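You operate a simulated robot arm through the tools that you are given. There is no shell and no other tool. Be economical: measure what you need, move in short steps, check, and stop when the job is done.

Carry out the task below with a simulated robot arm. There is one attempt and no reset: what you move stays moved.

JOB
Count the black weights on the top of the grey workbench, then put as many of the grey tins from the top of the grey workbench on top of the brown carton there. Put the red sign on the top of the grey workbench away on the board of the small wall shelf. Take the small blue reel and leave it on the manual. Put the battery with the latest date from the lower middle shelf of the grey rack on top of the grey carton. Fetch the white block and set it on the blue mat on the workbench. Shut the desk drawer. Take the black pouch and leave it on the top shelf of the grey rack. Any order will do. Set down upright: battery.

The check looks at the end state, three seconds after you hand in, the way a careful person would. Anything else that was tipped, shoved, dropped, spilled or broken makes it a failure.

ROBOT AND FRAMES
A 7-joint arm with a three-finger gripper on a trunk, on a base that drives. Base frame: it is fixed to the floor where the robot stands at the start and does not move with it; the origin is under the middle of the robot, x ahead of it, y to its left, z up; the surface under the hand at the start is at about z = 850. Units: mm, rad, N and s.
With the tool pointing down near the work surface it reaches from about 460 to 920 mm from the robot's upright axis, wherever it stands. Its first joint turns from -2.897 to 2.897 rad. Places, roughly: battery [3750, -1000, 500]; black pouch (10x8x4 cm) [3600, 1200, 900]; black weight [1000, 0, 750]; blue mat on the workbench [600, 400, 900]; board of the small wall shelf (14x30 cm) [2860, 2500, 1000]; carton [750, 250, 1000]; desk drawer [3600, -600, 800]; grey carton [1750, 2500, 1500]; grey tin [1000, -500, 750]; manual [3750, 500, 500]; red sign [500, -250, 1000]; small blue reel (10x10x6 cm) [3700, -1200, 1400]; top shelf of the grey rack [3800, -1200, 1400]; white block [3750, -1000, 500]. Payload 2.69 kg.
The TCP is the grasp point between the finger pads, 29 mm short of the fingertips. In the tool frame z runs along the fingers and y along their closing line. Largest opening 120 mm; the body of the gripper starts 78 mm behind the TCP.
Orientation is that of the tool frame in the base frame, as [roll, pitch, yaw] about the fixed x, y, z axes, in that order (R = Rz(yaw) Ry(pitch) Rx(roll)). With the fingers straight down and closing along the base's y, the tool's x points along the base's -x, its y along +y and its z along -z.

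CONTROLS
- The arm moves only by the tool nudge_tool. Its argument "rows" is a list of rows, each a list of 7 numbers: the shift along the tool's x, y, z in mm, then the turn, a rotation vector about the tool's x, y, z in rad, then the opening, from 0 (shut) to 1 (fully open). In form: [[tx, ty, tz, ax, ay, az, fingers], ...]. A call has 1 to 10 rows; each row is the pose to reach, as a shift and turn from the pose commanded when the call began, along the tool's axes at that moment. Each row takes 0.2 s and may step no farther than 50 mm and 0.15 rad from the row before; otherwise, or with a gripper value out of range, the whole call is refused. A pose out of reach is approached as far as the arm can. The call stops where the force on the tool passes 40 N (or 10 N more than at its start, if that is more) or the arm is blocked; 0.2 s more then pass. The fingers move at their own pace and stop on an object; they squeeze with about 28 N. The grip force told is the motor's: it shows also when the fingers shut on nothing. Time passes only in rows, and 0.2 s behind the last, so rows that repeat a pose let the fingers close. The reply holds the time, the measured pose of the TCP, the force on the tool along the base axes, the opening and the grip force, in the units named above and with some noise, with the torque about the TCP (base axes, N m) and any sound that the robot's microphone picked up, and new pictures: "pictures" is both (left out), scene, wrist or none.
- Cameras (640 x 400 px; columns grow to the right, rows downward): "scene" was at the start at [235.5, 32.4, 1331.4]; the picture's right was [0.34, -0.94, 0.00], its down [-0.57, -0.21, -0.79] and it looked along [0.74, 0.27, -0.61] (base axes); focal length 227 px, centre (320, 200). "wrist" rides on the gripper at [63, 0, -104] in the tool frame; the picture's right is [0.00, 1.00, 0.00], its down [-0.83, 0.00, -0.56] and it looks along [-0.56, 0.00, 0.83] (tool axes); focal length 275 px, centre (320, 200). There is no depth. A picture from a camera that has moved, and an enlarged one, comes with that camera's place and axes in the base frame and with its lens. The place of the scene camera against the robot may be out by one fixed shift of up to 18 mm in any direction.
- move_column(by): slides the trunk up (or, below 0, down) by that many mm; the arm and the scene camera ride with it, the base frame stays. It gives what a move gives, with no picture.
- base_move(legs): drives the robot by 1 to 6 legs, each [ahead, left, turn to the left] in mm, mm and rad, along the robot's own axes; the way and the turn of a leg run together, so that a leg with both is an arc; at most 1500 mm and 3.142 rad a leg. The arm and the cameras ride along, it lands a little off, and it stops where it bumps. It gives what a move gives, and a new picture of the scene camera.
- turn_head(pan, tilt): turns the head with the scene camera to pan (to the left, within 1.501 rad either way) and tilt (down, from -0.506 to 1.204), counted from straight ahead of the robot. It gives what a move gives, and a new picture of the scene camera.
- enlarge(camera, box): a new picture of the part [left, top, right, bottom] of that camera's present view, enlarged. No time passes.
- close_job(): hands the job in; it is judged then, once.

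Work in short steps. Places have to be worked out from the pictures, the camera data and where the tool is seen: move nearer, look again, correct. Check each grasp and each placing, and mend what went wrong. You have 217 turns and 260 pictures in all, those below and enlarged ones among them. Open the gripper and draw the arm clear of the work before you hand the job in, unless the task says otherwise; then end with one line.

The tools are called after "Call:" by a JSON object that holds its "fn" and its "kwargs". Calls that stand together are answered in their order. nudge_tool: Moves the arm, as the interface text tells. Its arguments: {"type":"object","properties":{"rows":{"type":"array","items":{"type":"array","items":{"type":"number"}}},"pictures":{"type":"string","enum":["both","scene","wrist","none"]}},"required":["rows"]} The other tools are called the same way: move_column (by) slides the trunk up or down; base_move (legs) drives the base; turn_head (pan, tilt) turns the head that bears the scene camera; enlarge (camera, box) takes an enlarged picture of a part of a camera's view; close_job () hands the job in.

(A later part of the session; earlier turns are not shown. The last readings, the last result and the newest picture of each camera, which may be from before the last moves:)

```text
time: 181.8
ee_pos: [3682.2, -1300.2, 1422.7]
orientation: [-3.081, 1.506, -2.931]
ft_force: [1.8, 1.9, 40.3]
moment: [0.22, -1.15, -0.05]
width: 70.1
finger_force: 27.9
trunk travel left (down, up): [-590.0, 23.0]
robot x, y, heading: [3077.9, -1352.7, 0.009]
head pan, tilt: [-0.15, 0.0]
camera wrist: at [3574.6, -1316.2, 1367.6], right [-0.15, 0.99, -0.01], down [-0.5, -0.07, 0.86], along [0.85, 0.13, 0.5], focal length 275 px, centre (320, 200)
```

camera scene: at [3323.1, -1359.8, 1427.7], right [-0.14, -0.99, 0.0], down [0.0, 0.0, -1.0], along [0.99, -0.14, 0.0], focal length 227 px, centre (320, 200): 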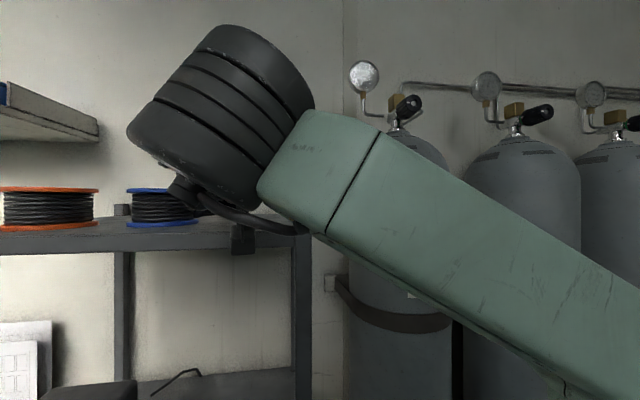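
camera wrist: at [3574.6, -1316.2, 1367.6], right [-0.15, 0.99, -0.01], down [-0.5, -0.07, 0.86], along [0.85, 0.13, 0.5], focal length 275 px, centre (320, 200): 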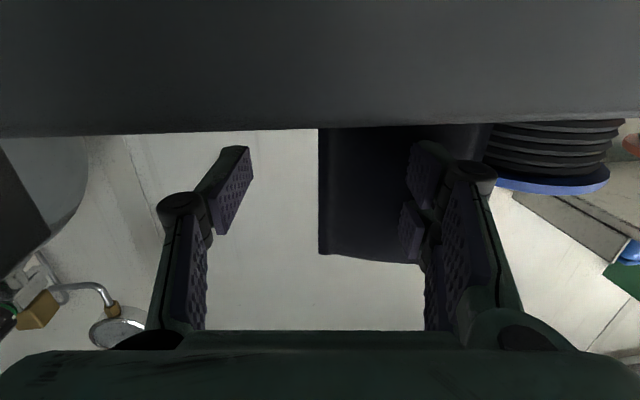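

Solid contact (40 N). I relieve with the trunk, then tilt the pouch forward about its lower edge before releasing.

Call:
{"fn": "move_column", "kwargs": {"by": 8}}

Call:
{"fn": "nudge_tool", "kwargs": {"rows": [[-2, 0, 4, 0, 0.1, 0, 0.4], [-5, 0, 8, 0, 0.2, 0, 0.4], [-7, 0, 12, 0, 0.3, 0, 0.4], [-7, 0, 12, 0, 0.3, 0, 0.4]], "pictures": "scene"}}

```text
time: 182.4
ee_pos: [3684.8, -1299.4, 1424.0]
orientation: [-3.072, 1.49, -2.925]
ft_force: [-0.9, -0.8, 1.3]
moment: [-0.08, -0.03, -0.03]
width: 69.9
finger_force: 27.7
trunk travel left (down, up): [-598.0, 15.0]
robot x, y, heading: [3082.4, -1351.1, 0.008]
head pan, tilt: [-0.15, 0.0]
```

```text
time: 183.4
ee_pos: [3696.7, -1297.7, 1432.7]
orientation: [-3.127, 1.196, -2.983]
ft_force: [0.0, 0.0, -1.4]
moment: [0.03, 0.02, 0.0]
width: 69.8
finger_force: 28.0
trunk travel left (down, up): [-598.0, 15.0]
robot x, y, heading: [3078.1, -1348.3, 0.004]
head pan, tilt: [-0.15, 0.0]
camera scene: at [3322.9, -1359.4, 1414.7], right [-0.14, -0.99, 0.0], down [0.0, 0.0, -1.0], along [0.99, -0.14, 0.0], focal length 227 px, centre (320, 200)
```

scene: 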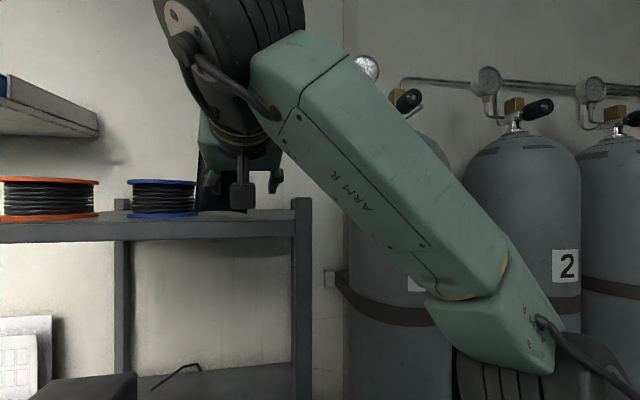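

Tilted to ~68°. Try a bit more tilt, then gently lower and release.

Call:
{"fn": "nudge_tool", "kwargs": {"rows": [[-2, 0, 3, 0, 0.1, 0, 0.4], [-4, 0, 7, 0, 0.2, 0, 0.4], [-4, 0, 7, 0, 0.2, 0, 0.4]], "pictures": "none"}}

Call:
{"fn": "move_column", "kwargs": {"by": -4}}

```text
time: 184.2
ee_pos: [3707.3, -1297.0, 1427.1]
orientation: [-3.134, 1.007, -2.977]
ft_force: [0.2, 12.3, 33.1]
moment: [-0.66, -0.38, 0.14]
width: 72.0
finger_force: 27.8
out of reach, approached as far as the arm can: row 2, 3
trunk travel left (down, up): [-598.0, 15.0]
robot x, y, heading: [3079.3, -1349.1, 0.004]
head pan, tilt: [-0.15, 0.0]
```

```text
time: 184.7
ee_pos: [3709.8, -1297.4, 1421.7]
orientation: [-3.136, 1.005, -2.985]
ft_force: [5.2, 9.0, 33.1]
moment: [-0.6, -0.6, 0.26]
width: 72.7
finger_force: 27.7
trunk travel left (down, up): [-594.0, 19.0]
robot x, y, heading: [3079.9, -1347.9, 0.007]
head pan, tilt: [-0.15, 0.0]
```

In contact at θ ≈ 57°. Open the fingers.

Call:
{"fn": "nudge_tool", "kwargs": {"rows": [[0, 0, 0, 0, 0, 0, 0.5], [0, 0, 0, 0, 0, 0, 0.78], [0, 0, 0, 0, 0, 0, 0.78], [0, 0, 0, 0, 0, 0, 0.78]], "pictures": "both"}}

```text
time: 185.7
ee_pos: [3710.8, -1299.0, 1418.5]
orientation: [-3.134, 0.998, -2.988]
ft_force: [-0.3, -0.3, -0.1]
moment: [-0.02, -0.01, -0.01]
width: 93.6
finger_force: 0.0
trunk travel left (down, up): [-594.0, 19.0]
robot x, y, heading: [3079.8, -1350.1, 0.011]
head pan, tilt: [-0.15, 0.0]
camera scene: at [3322.8, -1359.1, 1410.7], right [-0.14, -0.99, 0.0], down [0.0, 0.0, -1.0], along [0.99, -0.14, 0.0], focal length 227 px, centre (320, 200)
camera wrist: at [3589.9, -1319.2, 1423.3], right [-0.15, 0.99, -0.01], down [-0.02, 0.0, 1.0], along [0.99, 0.15, 0.02], focal length 275 px, centre (320, 200)
```

scene: 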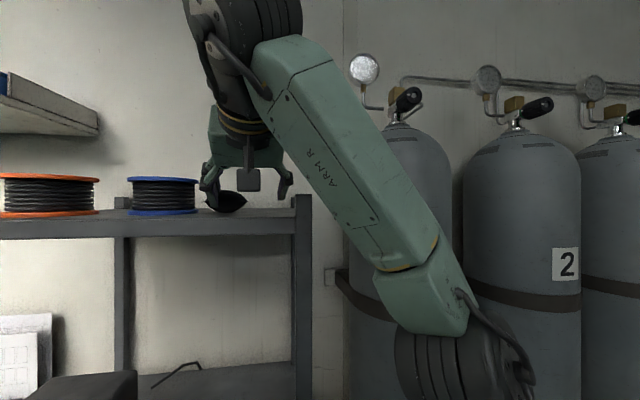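
wrist: 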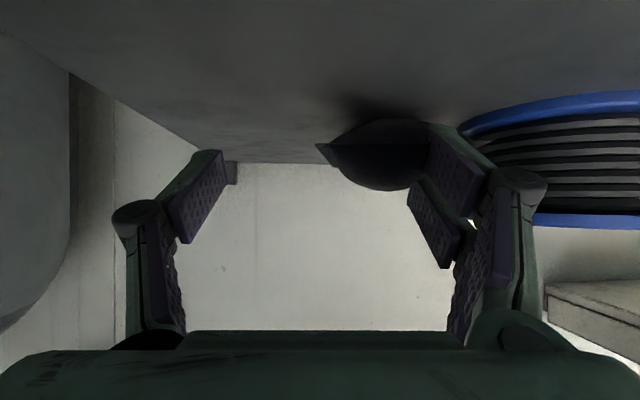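

The pouch has lain down on the shelf. Raise a little and back off to view.

Call:
{"fn": "move_column", "kwargs": {"by": 18}}

Call:
{"fn": "base_move", "kwargs": {"legs": [[-260, 0, 0]]}}

Call:
{"fn": "turn_head", "kwargs": {"pan": 0.25, "tilt": 0.1}}

Call:
{"fn": "enlarge", "kwargs": {"camera": "scene", "box": [180, 100, 480, 260]}}

```text
time: 186.4
ee_pos: [3711.1, -1300.4, 1437.1]
orientation: [-3.134, 0.998, -2.987]
ft_force: [-1.0, 0.6, -0.1]
moment: [-0.01, 0.01, -0.01]
width: 93.8
finger_force: 0.0
trunk travel left (down, up): [-612.0, 1.0]
robot x, y, heading: [3076.1, -1349.3, 0.008]
head pan, tilt: [-0.15, 0.0]
```

```text
time: 188.3
ee_pos: [3440.8, -1299.9, 1437.9]
orientation: [-3.135, 0.998, -2.983]
ft_force: [-0.6, 0.3, 0.3]
moment: [-0.01, 0.0, 0.01]
width: 93.9
finger_force: 0.0
trunk travel left (down, up): [-612.0, 1.0]
robot x, y, heading: [2812.8, -1350.5, 0.011]
head pan, tilt: [-0.15, 0.0]
camera scene: at [3053.9, -1360.9, 1428.9], right [-0.14, -0.99, 0.0], down [0.0, 0.0, -1.0], along [0.99, -0.14, 0.0], focal length 227 px, centre (320, 200)
```

scene: 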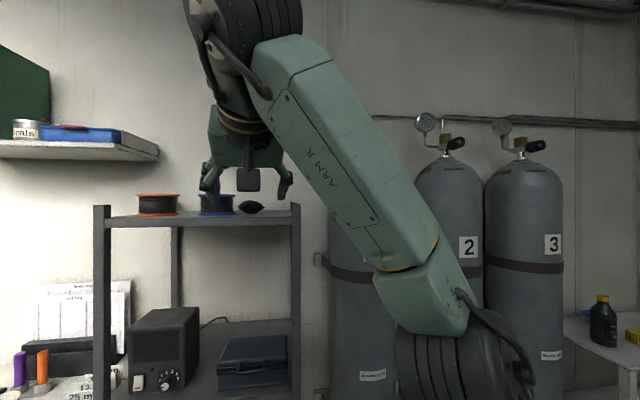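

```text
time: 189.2
ee_pos: [3441.4, -1300.1, 1438.0]
orientation: [-3.134, 0.999, -2.982]
ft_force: [0.0, 0.2, -1.0]
moment: [-0.01, 0.05, 0.04]
width: 93.3
finger_force: 0.0
trunk travel left (down, up): [-612.0, 1.0]
robot x, y, heading: [2810.6, -1356.7, 0.01]
head pan, tilt: [0.25, 0.099]
camera scene: at [3054.3, -1324.7, 1419.7], right [0.26, -0.97, 0.0], down [-0.1, -0.03, -1.0], along [0.96, 0.26, -0.1], focal length 227 px, centre (320, 200)
```

scene: 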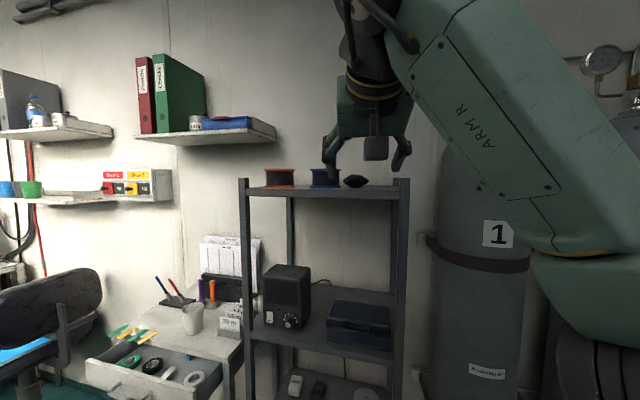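

```text
2.13 times, centred on (330, 180) of scene
camera zoom: at [3054.3, -1324.7, 1419.7], right [0.26, -0.97, 0.0], down [-0.1, -0.03, -1.0], along [0.96, 0.26, -0.1], focal length 484 px, centre (299, 243)
```

zoom: 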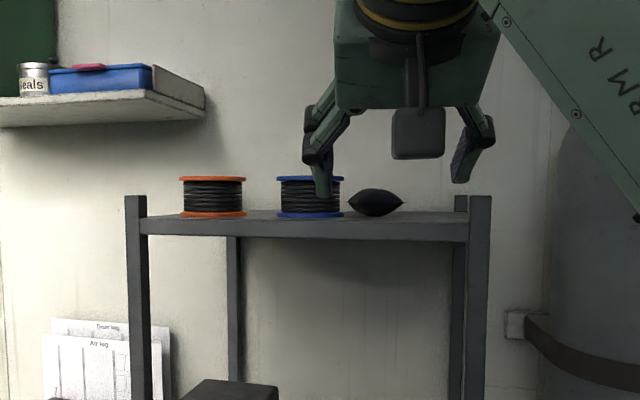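

The pouch rests on the top shelf next to the blue reel. Next the blue reel at about (3776, -1148): straighten the yaw, then line up in front of it.

Call:
{"fn": "nudge_tool", "kwargs": {"rows": [[0, 0, 0, 0.066, 0, 0.042, 0.95], [0, 0, 0, 0.133, 0, 0.085, 0.95], [0, 0, 0, 0.133, 0, 0.085, 0.95]], "pictures": "none"}}

Call:
{"fn": "base_move", "kwargs": {"legs": [[0, 155, -0.01], [150, 0, 0]]}}

Call:
{"fn": "nudge_tool", "kwargs": {"rows": [[0, 0, 0, 0, 0, 0, 0.95]], "pictures": "wrist"}}

```text
time: 190.0
ee_pos: [3449.7, -1311.6, 1414.2]
orientation: [-3.139, 1.001, -3.14]
ft_force: [0.7, -0.3, 0.2]
moment: [0.0, 0.03, -0.02]
width: 114.0
finger_force: 0.0
out of reach, approached as far as the arm can: row 1, 2, 3
trunk travel left (down, up): [-612.0, 1.0]
robot x, y, heading: [2814.4, -1350.6, 0.015]
head pan, tilt: [0.25, 0.099]
```

```text
time: 192.8
ee_pos: [3603.5, -1159.7, 1413.4]
orientation: [-3.136, 1.0, 3.139]
ft_force: [-0.1, 0.9, 0.6]
moment: [-0.02, -0.01, -0.01]
width: 114.3
finger_force: 0.0
trunk travel left (down, up): [-612.0, 1.0]
robot x, y, heading: [2965.0, -1196.7, 0.008]
head pan, tilt: [0.25, 0.099]
camera scene: at [3207.2, -1171.1, 1419.4], right [0.25, -0.97, 0.0], down [-0.1, -0.03, -0.99], along [0.96, 0.25, -0.1], focal length 227 px, centre (320, 200)
```

scene: 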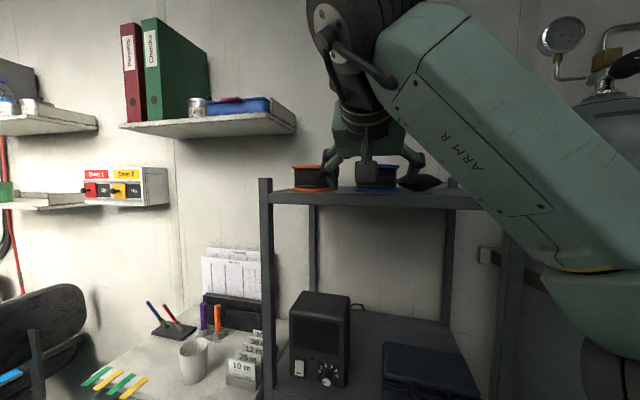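

```text
time: 193.2
ee_pos: [3602.1, -1160.0, 1413.7]
orientation: [-3.136, 1.003, 3.139]
ft_force: [0.0, -0.6, 0.3]
moment: [-0.03, 0.0, 0.01]
width: 113.9
finger_force: 0.1
trunk travel left (down, up): [-612.0, 1.0]
robot x, y, heading: [2960.6, -1196.7, 0.01]
head pan, tilt: [0.25, 0.099]
camera wrist: at [3480.7, -1159.4, 1417.6], right [0.0, 1.0, -0.01], down [-0.02, 0.01, 1.0], along [1.0, 0.0, 0.02], focal length 275 px, centre (320, 200)
```

wrist: 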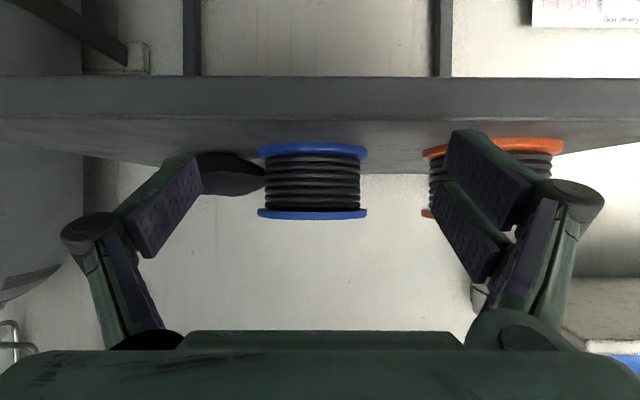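

Wrist view: reel centre ≈ (3743, -1166), z 1372–1432; shelf top 1372. I pull the tool back and up a bit, align in y, and use the base to advance.

Call:
{"fn": "nudge_tool", "kwargs": {"rows": [[9, -3, -21, 0, 0, 0, 0.95], [17, -6, -42, 0, 0, 0, 0.95], [10, -6, -47, 0, 0, 0, 0.95], [10, -6, -47, 0, 0, 0, 0.95]], "pictures": "none"}}

```text
time: 194.2
ee_pos: [3567.4, -1179.0, 1410.2]
orientation: [-3.138, 1.003, 3.139]
ft_force: [0.2, 0.6, -1.6]
moment: [0.01, 0.01, 0.0]
width: 113.8
finger_force: 0.1
out of reach, approached as far as the arm can: row 1, 2, 3, 4
trunk travel left (down, up): [-612.0, 1.0]
robot x, y, heading: [2963.1, -1199.7, 0.008]
head pan, tilt: [0.25, 0.099]
```

I tilt a bit more (θ ≈ 65°) so the height is reachable.

Call:
{"fn": "nudge_tool", "kwargs": {"rows": [[-4, 2, -2, 0, -0.07, 0, 0.95], [-8, 6, -4, 0, -0.14, 0, 0.95], [-8, 12, -4, 0, -0.14, 0, 0.95], [-8, 12, -4, 0, -0.14, 0, 0.95]], "pictures": "wrist"}}

```text
time: 195.2
ee_pos: [3566.4, -1167.0, 1418.2]
orientation: [-3.136, 1.141, -3.141]
ft_force: [-0.6, 0.0, 0.4]
moment: [0.03, 0.01, -0.02]
width: 114.0
finger_force: 0.0
trunk travel left (down, up): [-612.0, 1.0]
robot x, y, heading: [2963.7, -1194.9, 0.01]
head pan, tilt: [0.25, 0.099]
camera wrist: at [3445.2, -1166.9, 1404.2], right [0.0, 1.0, -0.01], down [-0.16, 0.01, 0.99], along [0.99, 0.0, 0.16], focal length 275 px, centre (320, 200)
```

wrist: 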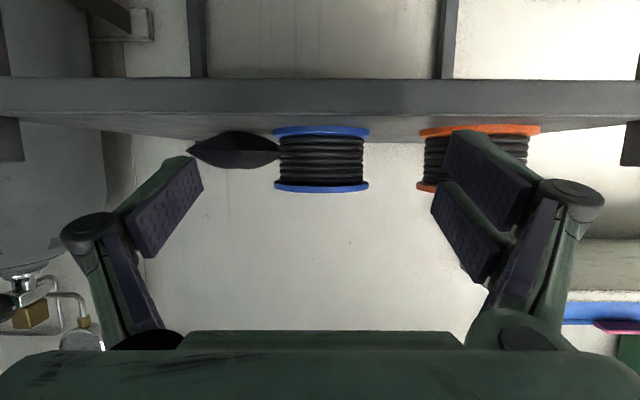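

Aligned in y. Raise 3 mm and advance the base 105 mm, then check.

Call:
{"fn": "nudge_tool", "kwargs": {"rows": [[-3, 0, -1, 0, 0, 0, 1]], "pictures": "none"}}

Call:
{"fn": "base_move", "kwargs": {"legs": [[105, 0, -0.01]]}}

Call:
{"fn": "nudge_tool", "kwargs": {"rows": [[0, 0, 0, 0, 0, 0, 1]], "pictures": "wrist"}}

```text
time: 195.6
ee_pos: [3565.7, -1168.7, 1419.9]
orientation: [-3.137, 1.143, 3.141]
ft_force: [0.5, -0.1, -0.2]
moment: [-0.01, 0.0, -0.01]
width: 119.7
finger_force: 0.1
trunk travel left (down, up): [-612.0, 1.0]
robot x, y, heading: [2962.9, -1200.3, 0.01]
head pan, tilt: [0.25, 0.099]
```

```text
time: 196.8
ee_pos: [3671.3, -1173.5, 1419.4]
orientation: [-3.134, 1.141, 3.131]
ft_force: [-0.8, -0.6, 0.4]
moment: [-0.01, -0.03, -0.03]
width: 120.0
finger_force: 0.0
trunk travel left (down, up): [-612.0, 1.0]
robot x, y, heading: [3067.3, -1196.8, 0.001]
head pan, tilt: [0.25, 0.099]
camera scene: at [3310.8, -1173.3, 1419.4], right [0.24, -0.97, 0.0], down [-0.1, -0.02, -0.99], along [0.96, 0.24, -0.1], focal length 227 px, centre (320, 200)
```

scene: 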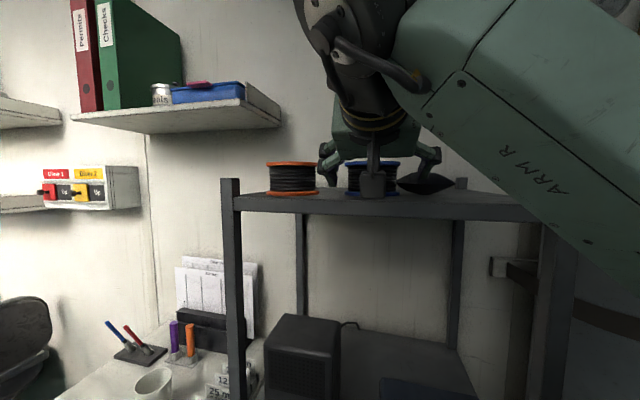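

```text
time: 197.2
ee_pos: [3670.6, -1174.0, 1421.1]
orientation: [-3.135, 1.14, 3.133]
ft_force: [0.0, 0.4, 0.2]
moment: [0.03, 0.04, 0.0]
width: 120.0
finger_force: 0.1
trunk travel left (down, up): [-612.0, 1.0]
robot x, y, heading: [3065.8, -1194.3, -0.005]
head pan, tilt: [0.25, 0.099]
camera wrist: at [3549.0, -1172.7, 1406.7], right [0.01, 1.0, -0.01], down [-0.16, 0.01, 0.99], along [0.99, -0.01, 0.16], focal length 275 px, centre (320, 200)
```

wrist: 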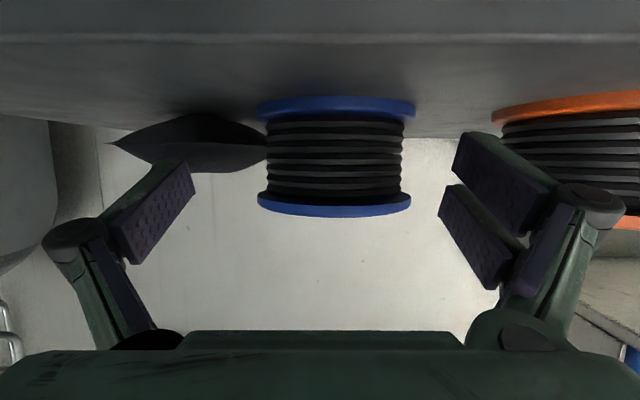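

Shift +10 mm in y and advance 68 mm.

Call:
{"fn": "nudge_tool", "kwargs": {"rows": [[0, 10, 0, 0, 0, 0, 1]], "pictures": "none"}}

Call:
{"fn": "base_move", "kwargs": {"legs": [[66, 0, 0]]}}

Call:
{"fn": "nudge_tool", "kwargs": {"rows": [[0, 0, 0, 0, 0, 0, 1]], "pictures": "wrist"}}

```text
time: 197.6
ee_pos: [3670.9, -1162.4, 1421.1]
orientation: [-3.133, 1.141, 3.132]
ft_force: [0.0, 0.3, 0.9]
moment: [-0.01, 0.01, 0.01]
width: 120.2
finger_force: 0.0
trunk travel left (down, up): [-612.0, 1.0]
robot x, y, heading: [3067.4, -1198.9, 0.0]
head pan, tilt: [0.25, 0.099]
```

```text
time: 198.6
ee_pos: [3738.7, -1163.7, 1419.6]
orientation: [-3.134, 1.14, 3.129]
ft_force: [0.9, 0.3, -0.8]
moment: [0.04, 0.0, -0.01]
width: 119.8
finger_force: 0.0
trunk travel left (down, up): [-612.0, 1.0]
robot x, y, heading: [3131.8, -1199.4, -0.0]
head pan, tilt: [0.25, 0.099]
camera scene: at [3378.5, -1173.4, 1419.4], right [0.24, -0.97, 0.0], down [-0.1, -0.02, -0.99], along [0.96, 0.24, -0.1], focal length 227 px, centre (320, 200)
```

scene: 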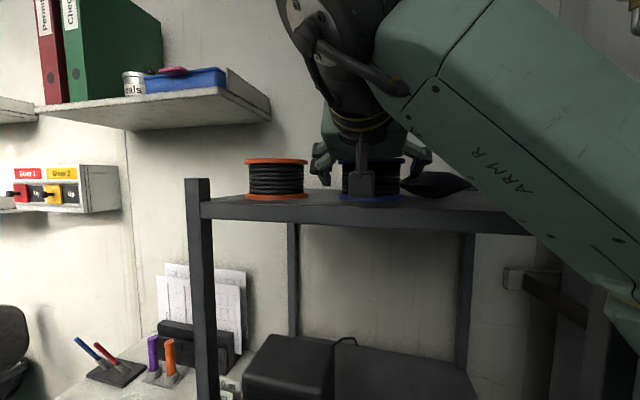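

```text
time: 199.0
ee_pos: [3738.2, -1163.7, 1420.4]
orientation: [-3.135, 1.141, 3.13]
ft_force: [-0.5, -0.3, 0.1]
moment: [0.0, 0.01, 0.02]
width: 120.2
finger_force: 0.1
trunk travel left (down, up): [-612.0, 1.0]
robot x, y, heading: [3133.9, -1196.7, -0.0]
head pan, tilt: [0.25, 0.099]
camera wrist: at [3617.2, -1162.1, 1407.0], right [0.01, 1.0, -0.01], down [-0.16, 0.01, 0.99], along [0.99, -0.01, 0.16], focal length 275 px, centre (320, 200)
```

wrist: 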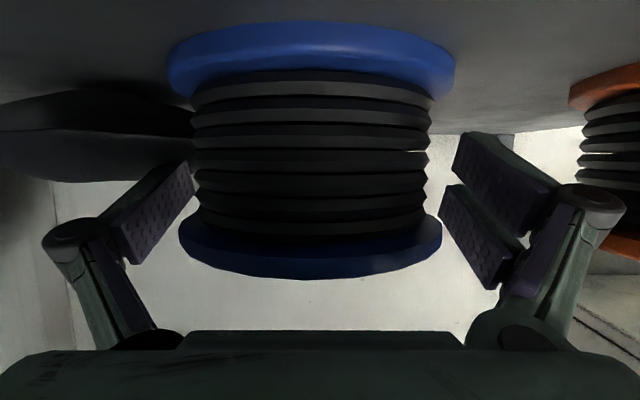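

The reel is between the fingers with no contact. Close on it.

Call:
{"fn": "nudge_tool", "kwargs": {"rows": [[0, -3, 0, 0, 0, 0, 0.6], [0, -3, 0, 0, 0, 0, 0.6], [0, -3, 0, 0, 0, 0, 0.6], [0, -3, 0, 0, 0, 0, 0.6]], "pictures": "wrist"}}

```text
time: 200.0
ee_pos: [3738.1, -1166.2, 1421.2]
orientation: [-3.133, 1.14, 3.131]
ft_force: [-1.6, -0.4, 0.0]
moment: [-0.03, 0.11, 0.03]
width: 93.7
finger_force: 28.3
trunk travel left (down, up): [-612.0, 1.0]
robot x, y, heading: [3133.9, -1199.4, -0.003]
head pan, tilt: [0.25, 0.099]
camera wrist: at [3617.0, -1165.2, 1407.7], right [0.01, 1.0, -0.01], down [-0.16, 0.01, 0.99], along [0.99, -0.01, 0.16], focal length 275 px, centre (320, 200)
```

wrist: 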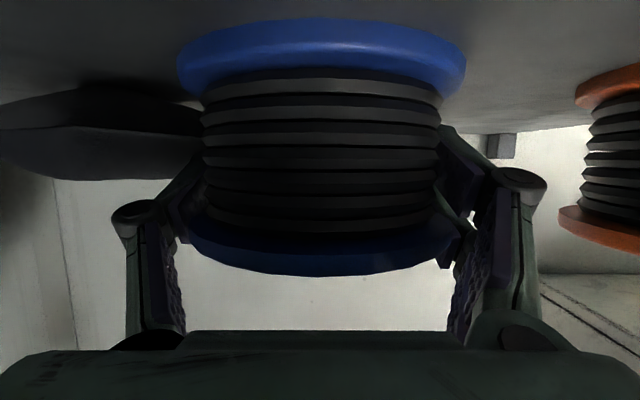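

Gripped (94 mm). Lift ~20 mm and back the base off.

Call:
{"fn": "nudge_tool", "kwargs": {"rows": [[-8, 0, -4, 0, 0, 0, 0.6], [-16, 0, -8, 0, 0, 0, 0.6], [-20, 0, -10, 0, 0, 0, 0.6]], "pictures": "none"}}

Call:
{"fn": "base_move", "kwargs": {"legs": [[-330, 0, 0]]}}

Call:
{"fn": "nudge_tool", "kwargs": {"rows": [[0, 0, 0, 0, 0, 0, 0.6]], "pictures": "wrist"}}

```text
time: 200.8
ee_pos: [3740.6, -1168.3, 1437.7]
orientation: [-3.14, 1.142, 3.13]
ft_force: [0.4, 0.4, -4.4]
moment: [0.0, -0.06, -0.01]
width: 93.6
finger_force: 28.1
out of reach, approached as far as the arm can: row 3
trunk travel left (down, up): [-612.0, 1.0]
robot x, y, heading: [3137.5, -1201.6, -0.004]
head pan, tilt: [0.25, 0.099]
```

```text
time: 202.9
ee_pos: [3409.4, -1167.6, 1438.1]
orientation: [-3.138, 1.143, 3.132]
ft_force: [-0.6, 0.4, -3.6]
moment: [0.01, -0.07, 0.02]
width: 93.6
finger_force: 28.1
trunk travel left (down, up): [-612.0, 1.0]
robot x, y, heading: [2805.9, -1201.0, -0.001]
head pan, tilt: [0.25, 0.099]
camera scene: at [3047.0, -1172.7, 1419.7], right [0.25, -0.97, 0.0], down [-0.1, -0.02, -1.0], along [0.96, 0.24, -0.1], focal length 227 px, centre (320, 200)
```

scene: 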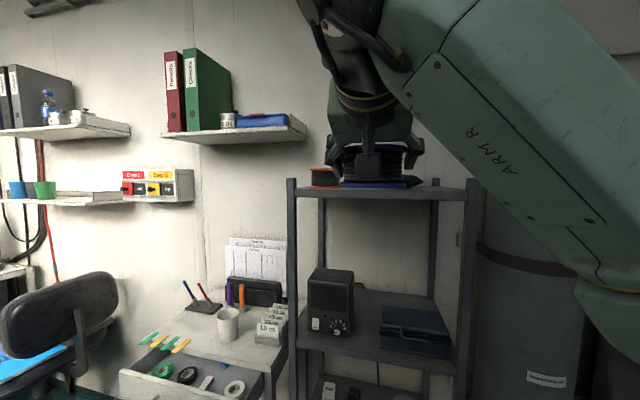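

```text
time: 203.3
ee_pos: [3409.7, -1166.8, 1437.6]
orientation: [-3.137, 1.143, 3.131]
ft_force: [-0.8, -0.1, -4.6]
moment: [-0.03, -0.09, -0.03]
width: 93.8
finger_force: 27.6
trunk travel left (down, up): [-612.0, 1.0]
robot x, y, heading: [2803.8, -1192.3, -0.0]
head pan, tilt: [0.25, 0.099]
camera wrist: at [3288.7, -1166.9, 1424.4], right [0.01, 1.0, -0.01], down [-0.16, 0.01, 0.99], along [0.99, -0.01, 0.16], focal length 275 px, centre (320, 200)
```

wrist: 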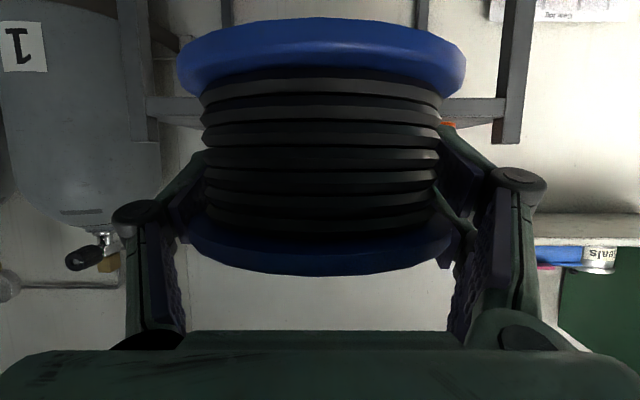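

Reel held well. Strafe left to stand in front of the chair, then look at the manual.

Call:
{"fn": "base_move", "kwargs": {"legs": [[-50, 1490, 0], [0, 200, 0]]}}

Call:
{"fn": "turn_head", "kwargs": {"pan": 0.0, "tilt": 0.6}}

```text
time: 216.8
ee_pos: [3359.8, 518.2, 1438.2]
orientation: [-3.136, 1.143, 3.138]
ft_force: [0.3, -0.5, -4.4]
moment: [-0.02, -0.03, -0.01]
width: 93.7
finger_force: 28.1
trunk travel left (down, up): [-612.0, 1.0]
robot x, y, heading: [2752.8, 483.0, 0.003]
head pan, tilt: [0.25, 0.099]
camera scene: at [2997.0, 512.1, 1419.6], right [0.25, -0.97, 0.0], down [-0.1, -0.03, -0.99], along [0.96, 0.25, -0.1], focal length 227 px, centre (320, 200)
```

scene: 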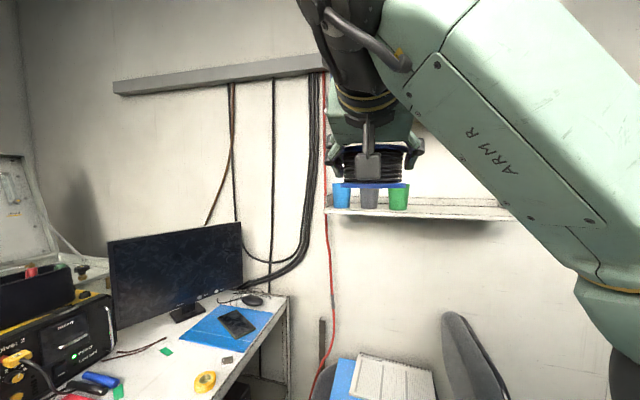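

```text
time: 217.7
ee_pos: [3359.5, 518.7, 1438.1]
orientation: [-3.137, 1.143, 3.136]
ft_force: [-0.2, -0.2, -4.1]
moment: [0.0, -0.04, 0.01]
width: 93.5
finger_force: 28.0
trunk travel left (down, up): [-612.0, 1.0]
robot x, y, heading: [2752.8, 483.0, 0.002]
head pan, tilt: [0.0, 0.6]
camera scene: at [2996.3, 489.0, 1373.5], right [0.0, -1.0, 0.0], down [-0.56, 0.0, -0.83], along [0.83, 0.0, -0.56], focal length 227 px, centre (320, 200)
```

scene: 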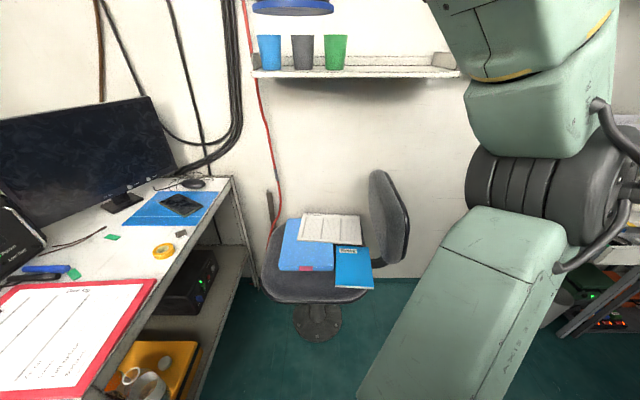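

Three items on the seat: I enlarge to identify the manual.

Call:
{"fn": "enlarge", "kwargs": {"camera": "scene", "box": [240, 190, 420, 310]}}

```text
3.33 times, centred on (330, 250) of scene
camera zoom: at [2996.3, 489.0, 1373.5], right [0.0, -1.0, 0.0], down [-0.56, 0.0, -0.83], along [0.83, 0.0, -0.56], focal length 756 px, centre (287, 33)
```

zoom: 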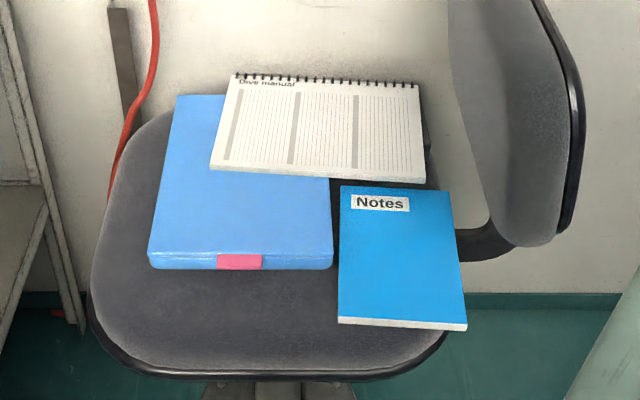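

The white spiral-bound "Dive manual" lies at the back over the blue folder. I lower the trunk and look again to get its height.

Call:
{"fn": "move_column", "kwargs": {"by": -400}}

Call:
{"fn": "turn_head", "kwargs": {"pan": 0.0, "tilt": 0.35}}

Call:
{"fn": "enlarge", "kwargs": {"camera": "scene", "box": [220, 170, 440, 310]}}

```text
time: 221.6
ee_pos: [3359.4, 518.8, 1038.1]
orientation: [-3.138, 1.141, 3.138]
ft_force: [0.3, -1.1, -4.6]
moment: [-0.01, -0.09, 0.02]
width: 93.5
finger_force: 28.0
trunk travel left (down, up): [-212.0, 401.0]
robot x, y, heading: [2754.8, 489.9, 0.007]
head pan, tilt: [0.0, 0.6]
```

```text
time: 222.3
ee_pos: [3359.7, 517.4, 1038.1]
orientation: [-3.138, 1.144, 3.136]
ft_force: [0.1, -0.2, -4.1]
moment: [0.0, -0.04, 0.01]
width: 93.6
finger_force: 28.2
trunk travel left (down, up): [-212.0, 401.0]
robot x, y, heading: [2750.1, 483.1, 0.008]
head pan, tilt: [0.0, 0.351]
camera scene: at [3000.9, 489.0, 996.1], right [0.0, -1.0, 0.0], down [-0.34, 0.0, -0.94], along [0.94, 0.0, -0.34], focal length 227 px, centre (320, 200)
```

scene: 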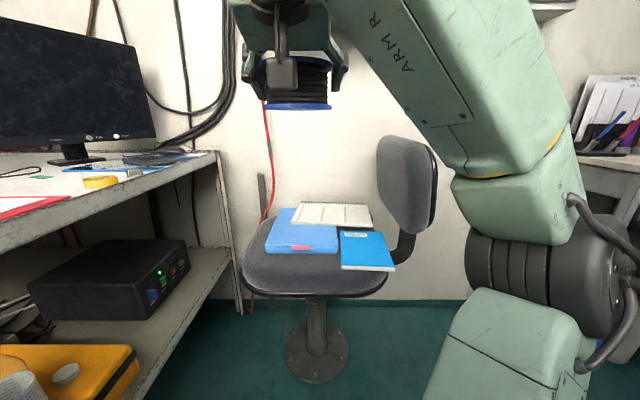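

```text
2.86 times, centred on (330, 240) of scene
camera zoom: at [3000.9, 489.0, 996.1], right [0.0, -1.0, 0.0], down [-0.34, 0.0, -0.94], along [0.94, 0.0, -0.34], focal length 648 px, centre (291, 86)
```

zoom: 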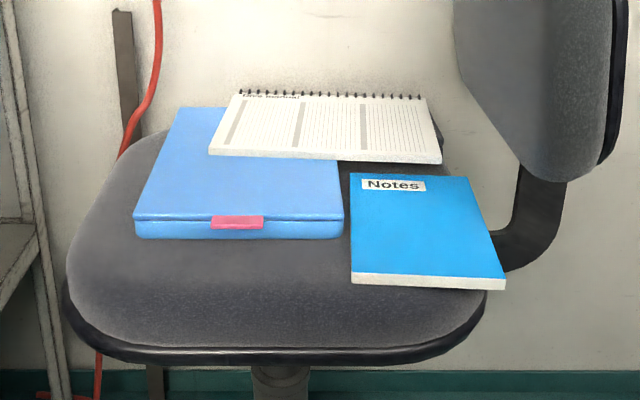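

Manual's top is at z ≈ 635, spanning x 3745–3955, y 303–594, supported by the folder on its left part. I'll set the reel at about (3850, 505). Extend the arm lower first.

Call:
{"fn": "nudge_tool", "kwargs": {"rows": [[17.5, -1.5, 36, 0, 0, 0, 0.6], [35, -3, 72, 0, 0, 0, 0.6], [52.5, -4.5, 108, 0, 0, 0, 0.6], [70, -6, 144, 0, 0, 0, 0.6], [87.5, -7.5, 180, 0, 0, 0, 0.6], [105, -9, 216, 0, 0, 0, 0.6], [122.5, -10.5, 252, 0, 0, 0, 0.6], [140, -12, 288, 0, 0, 0, 0.6], [157.5, -13, 325, 0, 0, 0, 0.6]], "pictures": "none"}}

Call:
{"fn": "base_move", "kwargs": {"legs": [[180, 0, 0]]}}

Call:
{"fn": "nudge_tool", "kwargs": {"rows": [[0, 0, 0, 0, 0, 0, 0.6]], "pictures": "wrist"}}

```text
time: 224.3
ee_pos: [3590.4, 503.1, 759.0]
orientation: [-3.141, 1.143, 3.137]
ft_force: [0.2, -0.8, -3.8]
moment: [-0.01, 0.0, -0.01]
width: 93.5
finger_force: 27.7
trunk travel left (down, up): [-212.0, 401.0]
robot x, y, heading: [2750.4, 484.6, -0.003]
head pan, tilt: [0.0, 0.351]
```

```text
time: 225.8
ee_pos: [3770.5, 501.9, 758.4]
orientation: [-3.139, 1.144, 3.136]
ft_force: [-0.1, 0.3, -3.9]
moment: [-0.01, -0.02, 0.0]
width: 93.7
finger_force: 27.3
trunk travel left (down, up): [-212.0, 401.0]
robot x, y, heading: [2930.9, 486.9, 0.002]
head pan, tilt: [0.0, 0.351]
camera scene: at [3181.6, 489.1, 996.2], right [0.0, -1.0, 0.0], down [-0.34, 0.0, -0.94], along [0.94, 0.0, -0.34], focal length 227 px, centre (320, 200)
```

scene: 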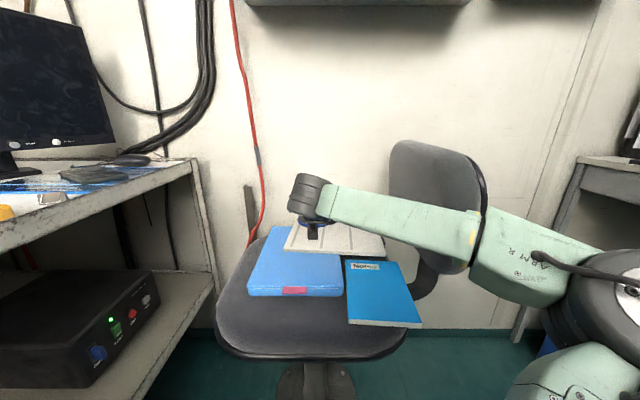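

```text
time: 226.2
ee_pos: [3769.6, 502.2, 757.5]
orientation: [-3.137, 1.14, 3.135]
ft_force: [-0.9, 0.1, -4.8]
moment: [-0.01, -0.07, -0.04]
width: 93.4
finger_force: 28.2
trunk travel left (down, up): [-212.0, 401.0]
robot x, y, heading: [2932.7, 485.1, 0.002]
head pan, tilt: [0.0, 0.351]
camera wrist: at [3649.7, 502.4, 744.5], right [0.01, 1.0, -0.01], down [-0.16, 0.01, 0.99], along [0.99, -0.01, 0.16], focal length 275 px, centre (320, 200)
```

wrist: 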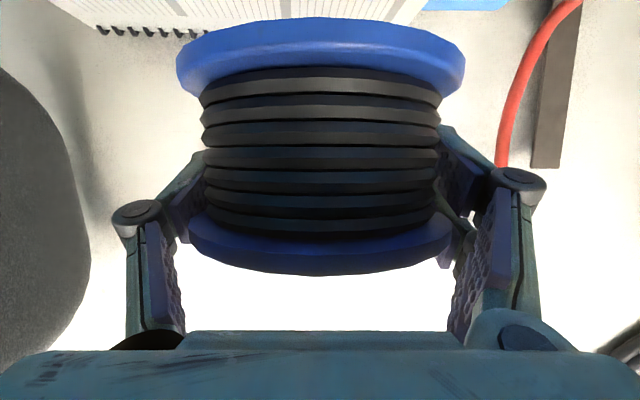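

Reel is over the folder; manual's back edge at x ≈ 3915. Advance 75 mm and lower to just above.

Call:
{"fn": "base_move", "kwargs": {"legs": [[76, 0, 0]]}}

Call:
{"fn": "move_column", "kwargs": {"by": -62}}

Call:
{"fn": "turn_head", "kwargs": {"pan": 0.05, "tilt": 0.4}}

Call:
{"fn": "enlarge", "kwargs": {"camera": "scene", "box": [220, 130, 440, 290]}}

```text
time: 227.3
ee_pos: [3845.9, 501.4, 756.7]
orientation: [-3.137, 1.144, 3.134]
ft_force: [0.2, 0.3, -4.4]
moment: [0.02, -0.1, 0.0]
width: 93.5
finger_force: 27.7
trunk travel left (down, up): [-212.0, 401.0]
robot x, y, heading: [3011.1, 484.2, 0.0]
head pan, tilt: [0.0, 0.351]
camera scene: at [3257.2, 488.9, 996.2], right [0.0, -1.0, 0.0], down [-0.34, 0.0, -0.94], along [0.94, 0.0, -0.34], focal length 227 px, centre (320, 200)
```

scene: 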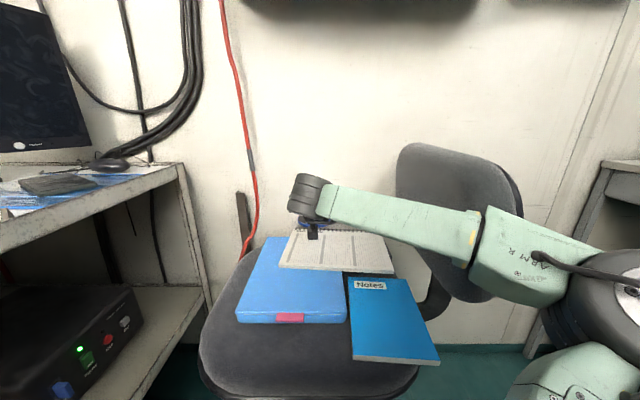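

```text
time: 228.3
ee_pos: [3846.2, 501.7, 697.0]
orientation: [-3.136, 1.143, 3.134]
ft_force: [0.5, 0.4, -4.2]
moment: [-0.01, -0.02, 0.0]
width: 93.6
finger_force: 28.2
trunk travel left (down, up): [-150.0, 463.0]
robot x, y, heading: [3009.8, 485.6, 0.002]
head pan, tilt: [0.0, 0.351]
```

```text
time: 228.9
ee_pos: [3846.5, 500.9, 696.5]
orientation: [-3.138, 1.144, 3.135]
ft_force: [-1.1, 0.5, -4.2]
moment: [0.04, -0.06, -0.01]
width: 93.4
finger_force: 28.5
trunk travel left (down, up): [-150.0, 463.0]
robot x, y, heading: [3009.0, 486.2, 0.0]
head pan, tilt: [0.051, 0.4]
camera scene: at [3256.6, 493.6, 929.6], right [0.05, -1.0, 0.0], down [-0.39, -0.02, -0.92], along [0.92, 0.05, -0.39], focal length 227 px, centre (320, 200)
```

scene: 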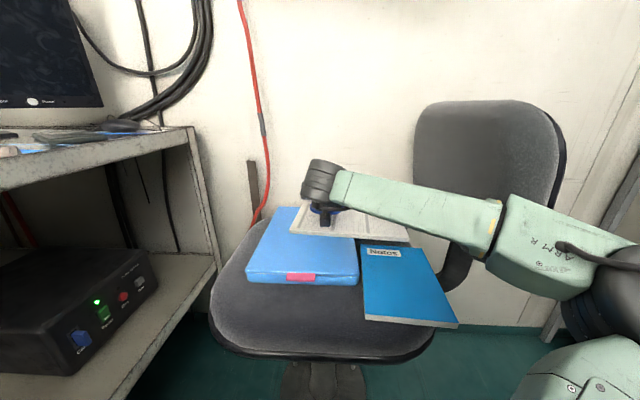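

```text
2.50 times, centred on (330, 210) of scene
camera zoom: at [3256.6, 493.6, 929.6], right [0.05, -1.0, 0.0], down [-0.39, -0.02, -0.92], along [0.92, 0.05, -0.39], focal length 567 px, centre (295, 175)
```

zoom: 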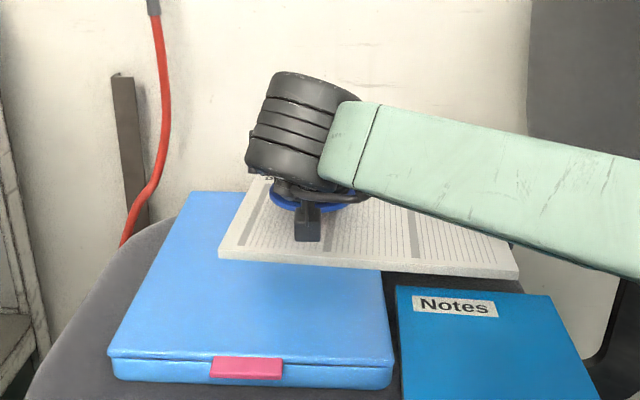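

Reel is over the manual. Lower the trunk in small steps to contact.

Call:
{"fn": "move_column", "kwargs": {"by": -10}}

Call:
{"fn": "move_column", "kwargs": {"by": -6}}

Call:
{"fn": "nudge_tool", "kwargs": {"rows": [[0, 0, 0, 0, 0, 0, 0.6]], "pictures": "wrist"}}

```text
time: 229.5
ee_pos: [3847.5, 502.1, 687.0]
orientation: [-3.139, 1.144, 3.135]
ft_force: [-0.4, 0.1, -3.7]
moment: [0.0, -0.07, 0.04]
width: 93.4
finger_force: 27.9
trunk travel left (down, up): [-140.0, 473.0]
robot x, y, heading: [3010.0, 485.8, -0.003]
head pan, tilt: [0.051, 0.4]
```

```text
time: 230.1
ee_pos: [3847.3, 501.5, 679.6]
orientation: [-3.138, 1.143, 3.134]
ft_force: [-0.6, 0.3, -4.0]
moment: [-0.02, -0.06, 0.03]
width: 93.6
finger_force: 28.2
trunk travel left (down, up): [-134.0, 479.0]
robot x, y, heading: [3009.1, 487.6, -0.003]
head pan, tilt: [0.051, 0.4]
```

```text
time: 230.4
ee_pos: [3845.7, 501.9, 681.2]
orientation: [-3.139, 1.142, 3.135]
ft_force: [-1.0, -0.7, -4.0]
moment: [0.01, -0.06, 0.0]
width: 93.5
finger_force: 28.1
trunk travel left (down, up): [-134.0, 479.0]
robot x, y, heading: [3008.8, 485.4, -0.003]
head pan, tilt: [0.051, 0.4]
camera wrist: at [3725.3, 501.7, 666.8], right [0.01, 1.0, -0.01], down [-0.16, 0.01, 0.99], along [0.99, -0.01, 0.16], focal length 275 px, centre (320, 200)
```

wrist: 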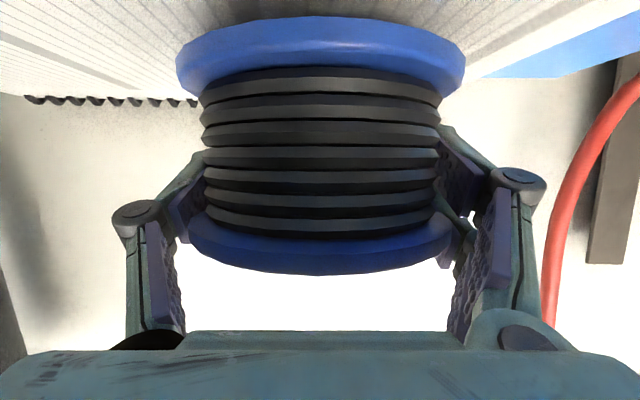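

Few more millimetres to go.

Call:
{"fn": "move_column", "kwargs": {"by": -5}}

Call:
{"fn": "move_column", "kwargs": {"by": -4}}

Call:
{"fn": "move_column", "kwargs": {"by": -4}}

```text
time: 231.0
ee_pos: [3845.8, 501.4, 675.1]
orientation: [-3.138, 1.143, 3.135]
ft_force: [0.8, 0.0, -3.9]
moment: [0.01, -0.07, -0.03]
width: 93.5
finger_force: 28.5
trunk travel left (down, up): [-129.0, 484.0]
robot x, y, heading: [3009.1, 488.0, -0.002]
head pan, tilt: [0.051, 0.4]
```

```text
time: 231.5
ee_pos: [3847.3, 501.2, 670.7]
orientation: [-3.139, 1.143, 3.135]
ft_force: [0.1, 0.4, -4.1]
moment: [-0.06, -0.1, 0.02]
width: 93.5
finger_force: 27.8
trunk travel left (down, up): [-125.0, 488.0]
robot x, y, heading: [3007.6, 486.8, -0.001]
head pan, tilt: [0.051, 0.4]
```

```text
time: 232.1
ee_pos: [3845.9, 501.3, 667.8]
orientation: [-3.139, 1.143, 3.134]
ft_force: [-0.1, 0.3, -4.5]
moment: [-0.02, -0.1, 0.01]
width: 93.6
finger_force: 28.1
trunk travel left (down, up): [-121.0, 492.0]
robot x, y, heading: [3007.0, 487.5, -0.003]
head pan, tilt: [0.051, 0.4]
```

Call:
{"fn": "move_column", "kwargs": {"by": -5}}

Call:
{"fn": "move_column", "kwargs": {"by": -4}}

Call:
{"fn": "nudge_tool", "kwargs": {"rows": [[0, 0, 0, 0, 0, 0, 0.6]], "pictures": "wrist"}}

```text
time: 232.6
ee_pos: [3845.7, 501.4, 666.5]
orientation: [-3.139, 1.151, 3.131]
ft_force: [3.8, -0.6, 16.8]
moment: [0.33, 0.73, -0.07]
width: 93.7
finger_force: 28.0
trunk travel left (down, up): [-116.0, 497.0]
robot x, y, heading: [3012.4, 485.1, 0.001]
head pan, tilt: [0.051, 0.4]
```

```text
time: 233.1
ee_pos: [3845.8, 500.6, 656.8]
orientation: [-3.138, 1.141, 3.136]
ft_force: [-0.7, 1.9, 5.3]
moment: [0.22, 0.0, -0.17]
width: 92.7
finger_force: 26.2
trunk travel left (down, up): [-112.0, 501.0]
robot x, y, heading: [3010.3, 486.4, 0.002]
head pan, tilt: [0.051, 0.4]
```

```text
time: 233.5
ee_pos: [3847.4, 501.1, 657.1]
orientation: [-3.136, 1.141, 3.134]
ft_force: [-0.3, 1.1, -0.7]
moment: [-0.03, 0.13, -0.08]
width: 92.9
finger_force: 28.0
trunk travel left (down, up): [-112.0, 501.0]
robot x, y, heading: [3009.9, 485.9, 0.003]
head pan, tilt: [0.051, 0.4]
camera wrist: at [3724.9, 501.8, 644.0], right [0.01, 1.0, -0.01], down [-0.16, 0.01, 0.99], along [0.99, -0.01, 0.16], focal length 275 px, centre (320, 200)
```

wrist: 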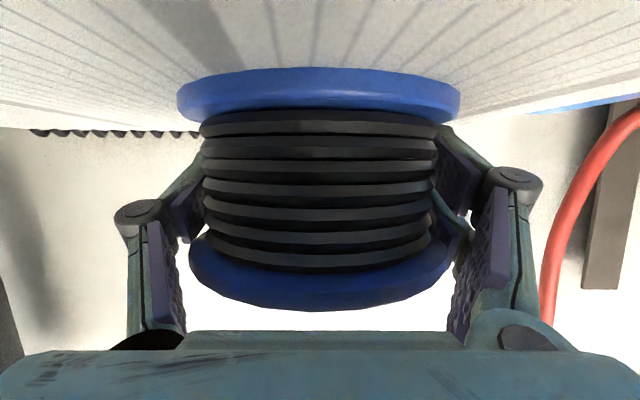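

The reel sits on the manual. Open, then retreat by rising slightly and backing.

Call:
{"fn": "nudge_tool", "kwargs": {"rows": [[0, 0, 0, 0, 0, 0, 0.8], [0, 0, 0, 0, 0, 0, 1], [0, 0, 0, 0, 0, 0, 1], [-4, 0, -2, 0, 0, 0, 1]], "pictures": "wrist"}}

```text
time: 234.5
ee_pos: [3844.1, 501.6, 663.0]
orientation: [-3.139, 1.144, 3.132]
ft_force: [0.1, -0.1, 0.1]
moment: [0.01, 0.03, -0.01]
width: 119.8
finger_force: 0.1
trunk travel left (down, up): [-112.0, 501.0]
robot x, y, heading: [3011.3, 485.6, 0.003]
head pan, tilt: [0.051, 0.4]
camera wrist: at [3724.5, 502.0, 649.7], right [0.01, 1.0, -0.01], down [-0.16, 0.01, 0.99], along [0.99, -0.01, 0.16], focal length 275 px, centre (320, 200)
```

wrist: 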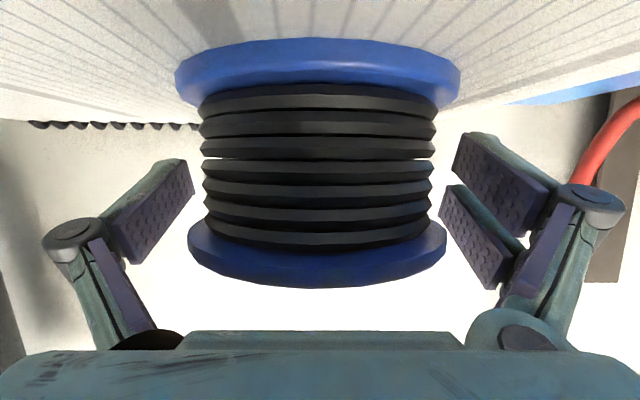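

Released and clear. Back the base straight out and check.

Call:
{"fn": "base_move", "kwargs": {"legs": [[-220, 0, 0]]}}

Call:
{"fn": "move_column", "kwargs": {"by": 300}}

Call:
{"fn": "turn_head", "kwargs": {"pan": 0.0, "tilt": 0.5}}

```text
time: 236.2
ee_pos: [3625.2, 505.5, 662.6]
orientation: [-3.137, 1.142, 3.139]
ft_force: [-0.4, 0.1, 0.5]
moment: [-0.01, -0.02, 0.01]
width: 119.8
finger_force: 0.0
trunk travel left (down, up): [-112.0, 501.0]
robot x, y, heading: [2787.1, 485.1, 0.007]
head pan, tilt: [0.051, 0.4]
camera scene: at [3036.0, 494.2, 891.7], right [0.06, -1.0, 0.0], down [-0.39, -0.02, -0.92], along [0.92, 0.05, -0.39], focal length 227 px, centre (320, 200)
```

scene: 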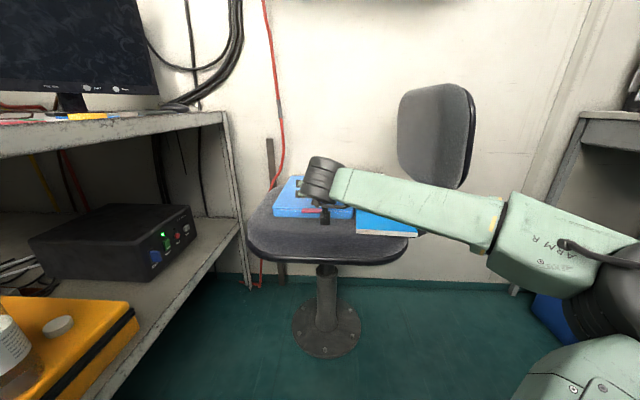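

```text
time: 239.2
ee_pos: [3626.3, 505.1, 963.3]
orientation: [-3.137, 1.144, 3.139]
ft_force: [-0.7, 0.3, -0.2]
moment: [-0.02, 0.01, 0.01]
width: 120.3
finger_force: 0.0
trunk travel left (down, up): [-412.0, 201.0]
robot x, y, heading: [2790.3, 486.0, 0.005]
head pan, tilt: [0.051, 0.4]
```

```text
time: 239.9
ee_pos: [3625.3, 504.8, 963.9]
orientation: [-3.14, 1.143, 3.138]
ft_force: [0.2, 1.1, -0.4]
moment: [0.03, 0.01, 0.01]
width: 119.9
finger_force: 0.1
trunk travel left (down, up): [-412.0, 201.0]
robot x, y, heading: [2790.1, 486.9, 0.002]
head pan, tilt: [0.0, 0.499]
camera scene: at [3034.4, 489.5, 1182.6], right [0.01, -1.0, 0.0], down [-0.48, 0.0, -0.88], along [0.88, 0.01, -0.48], focal length 227 px, centre (320, 200)
```

scene: 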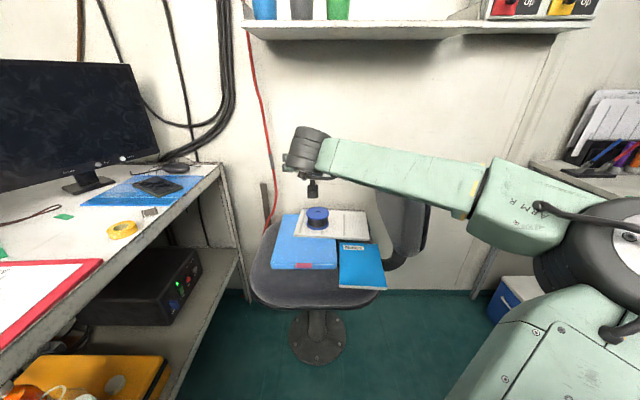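

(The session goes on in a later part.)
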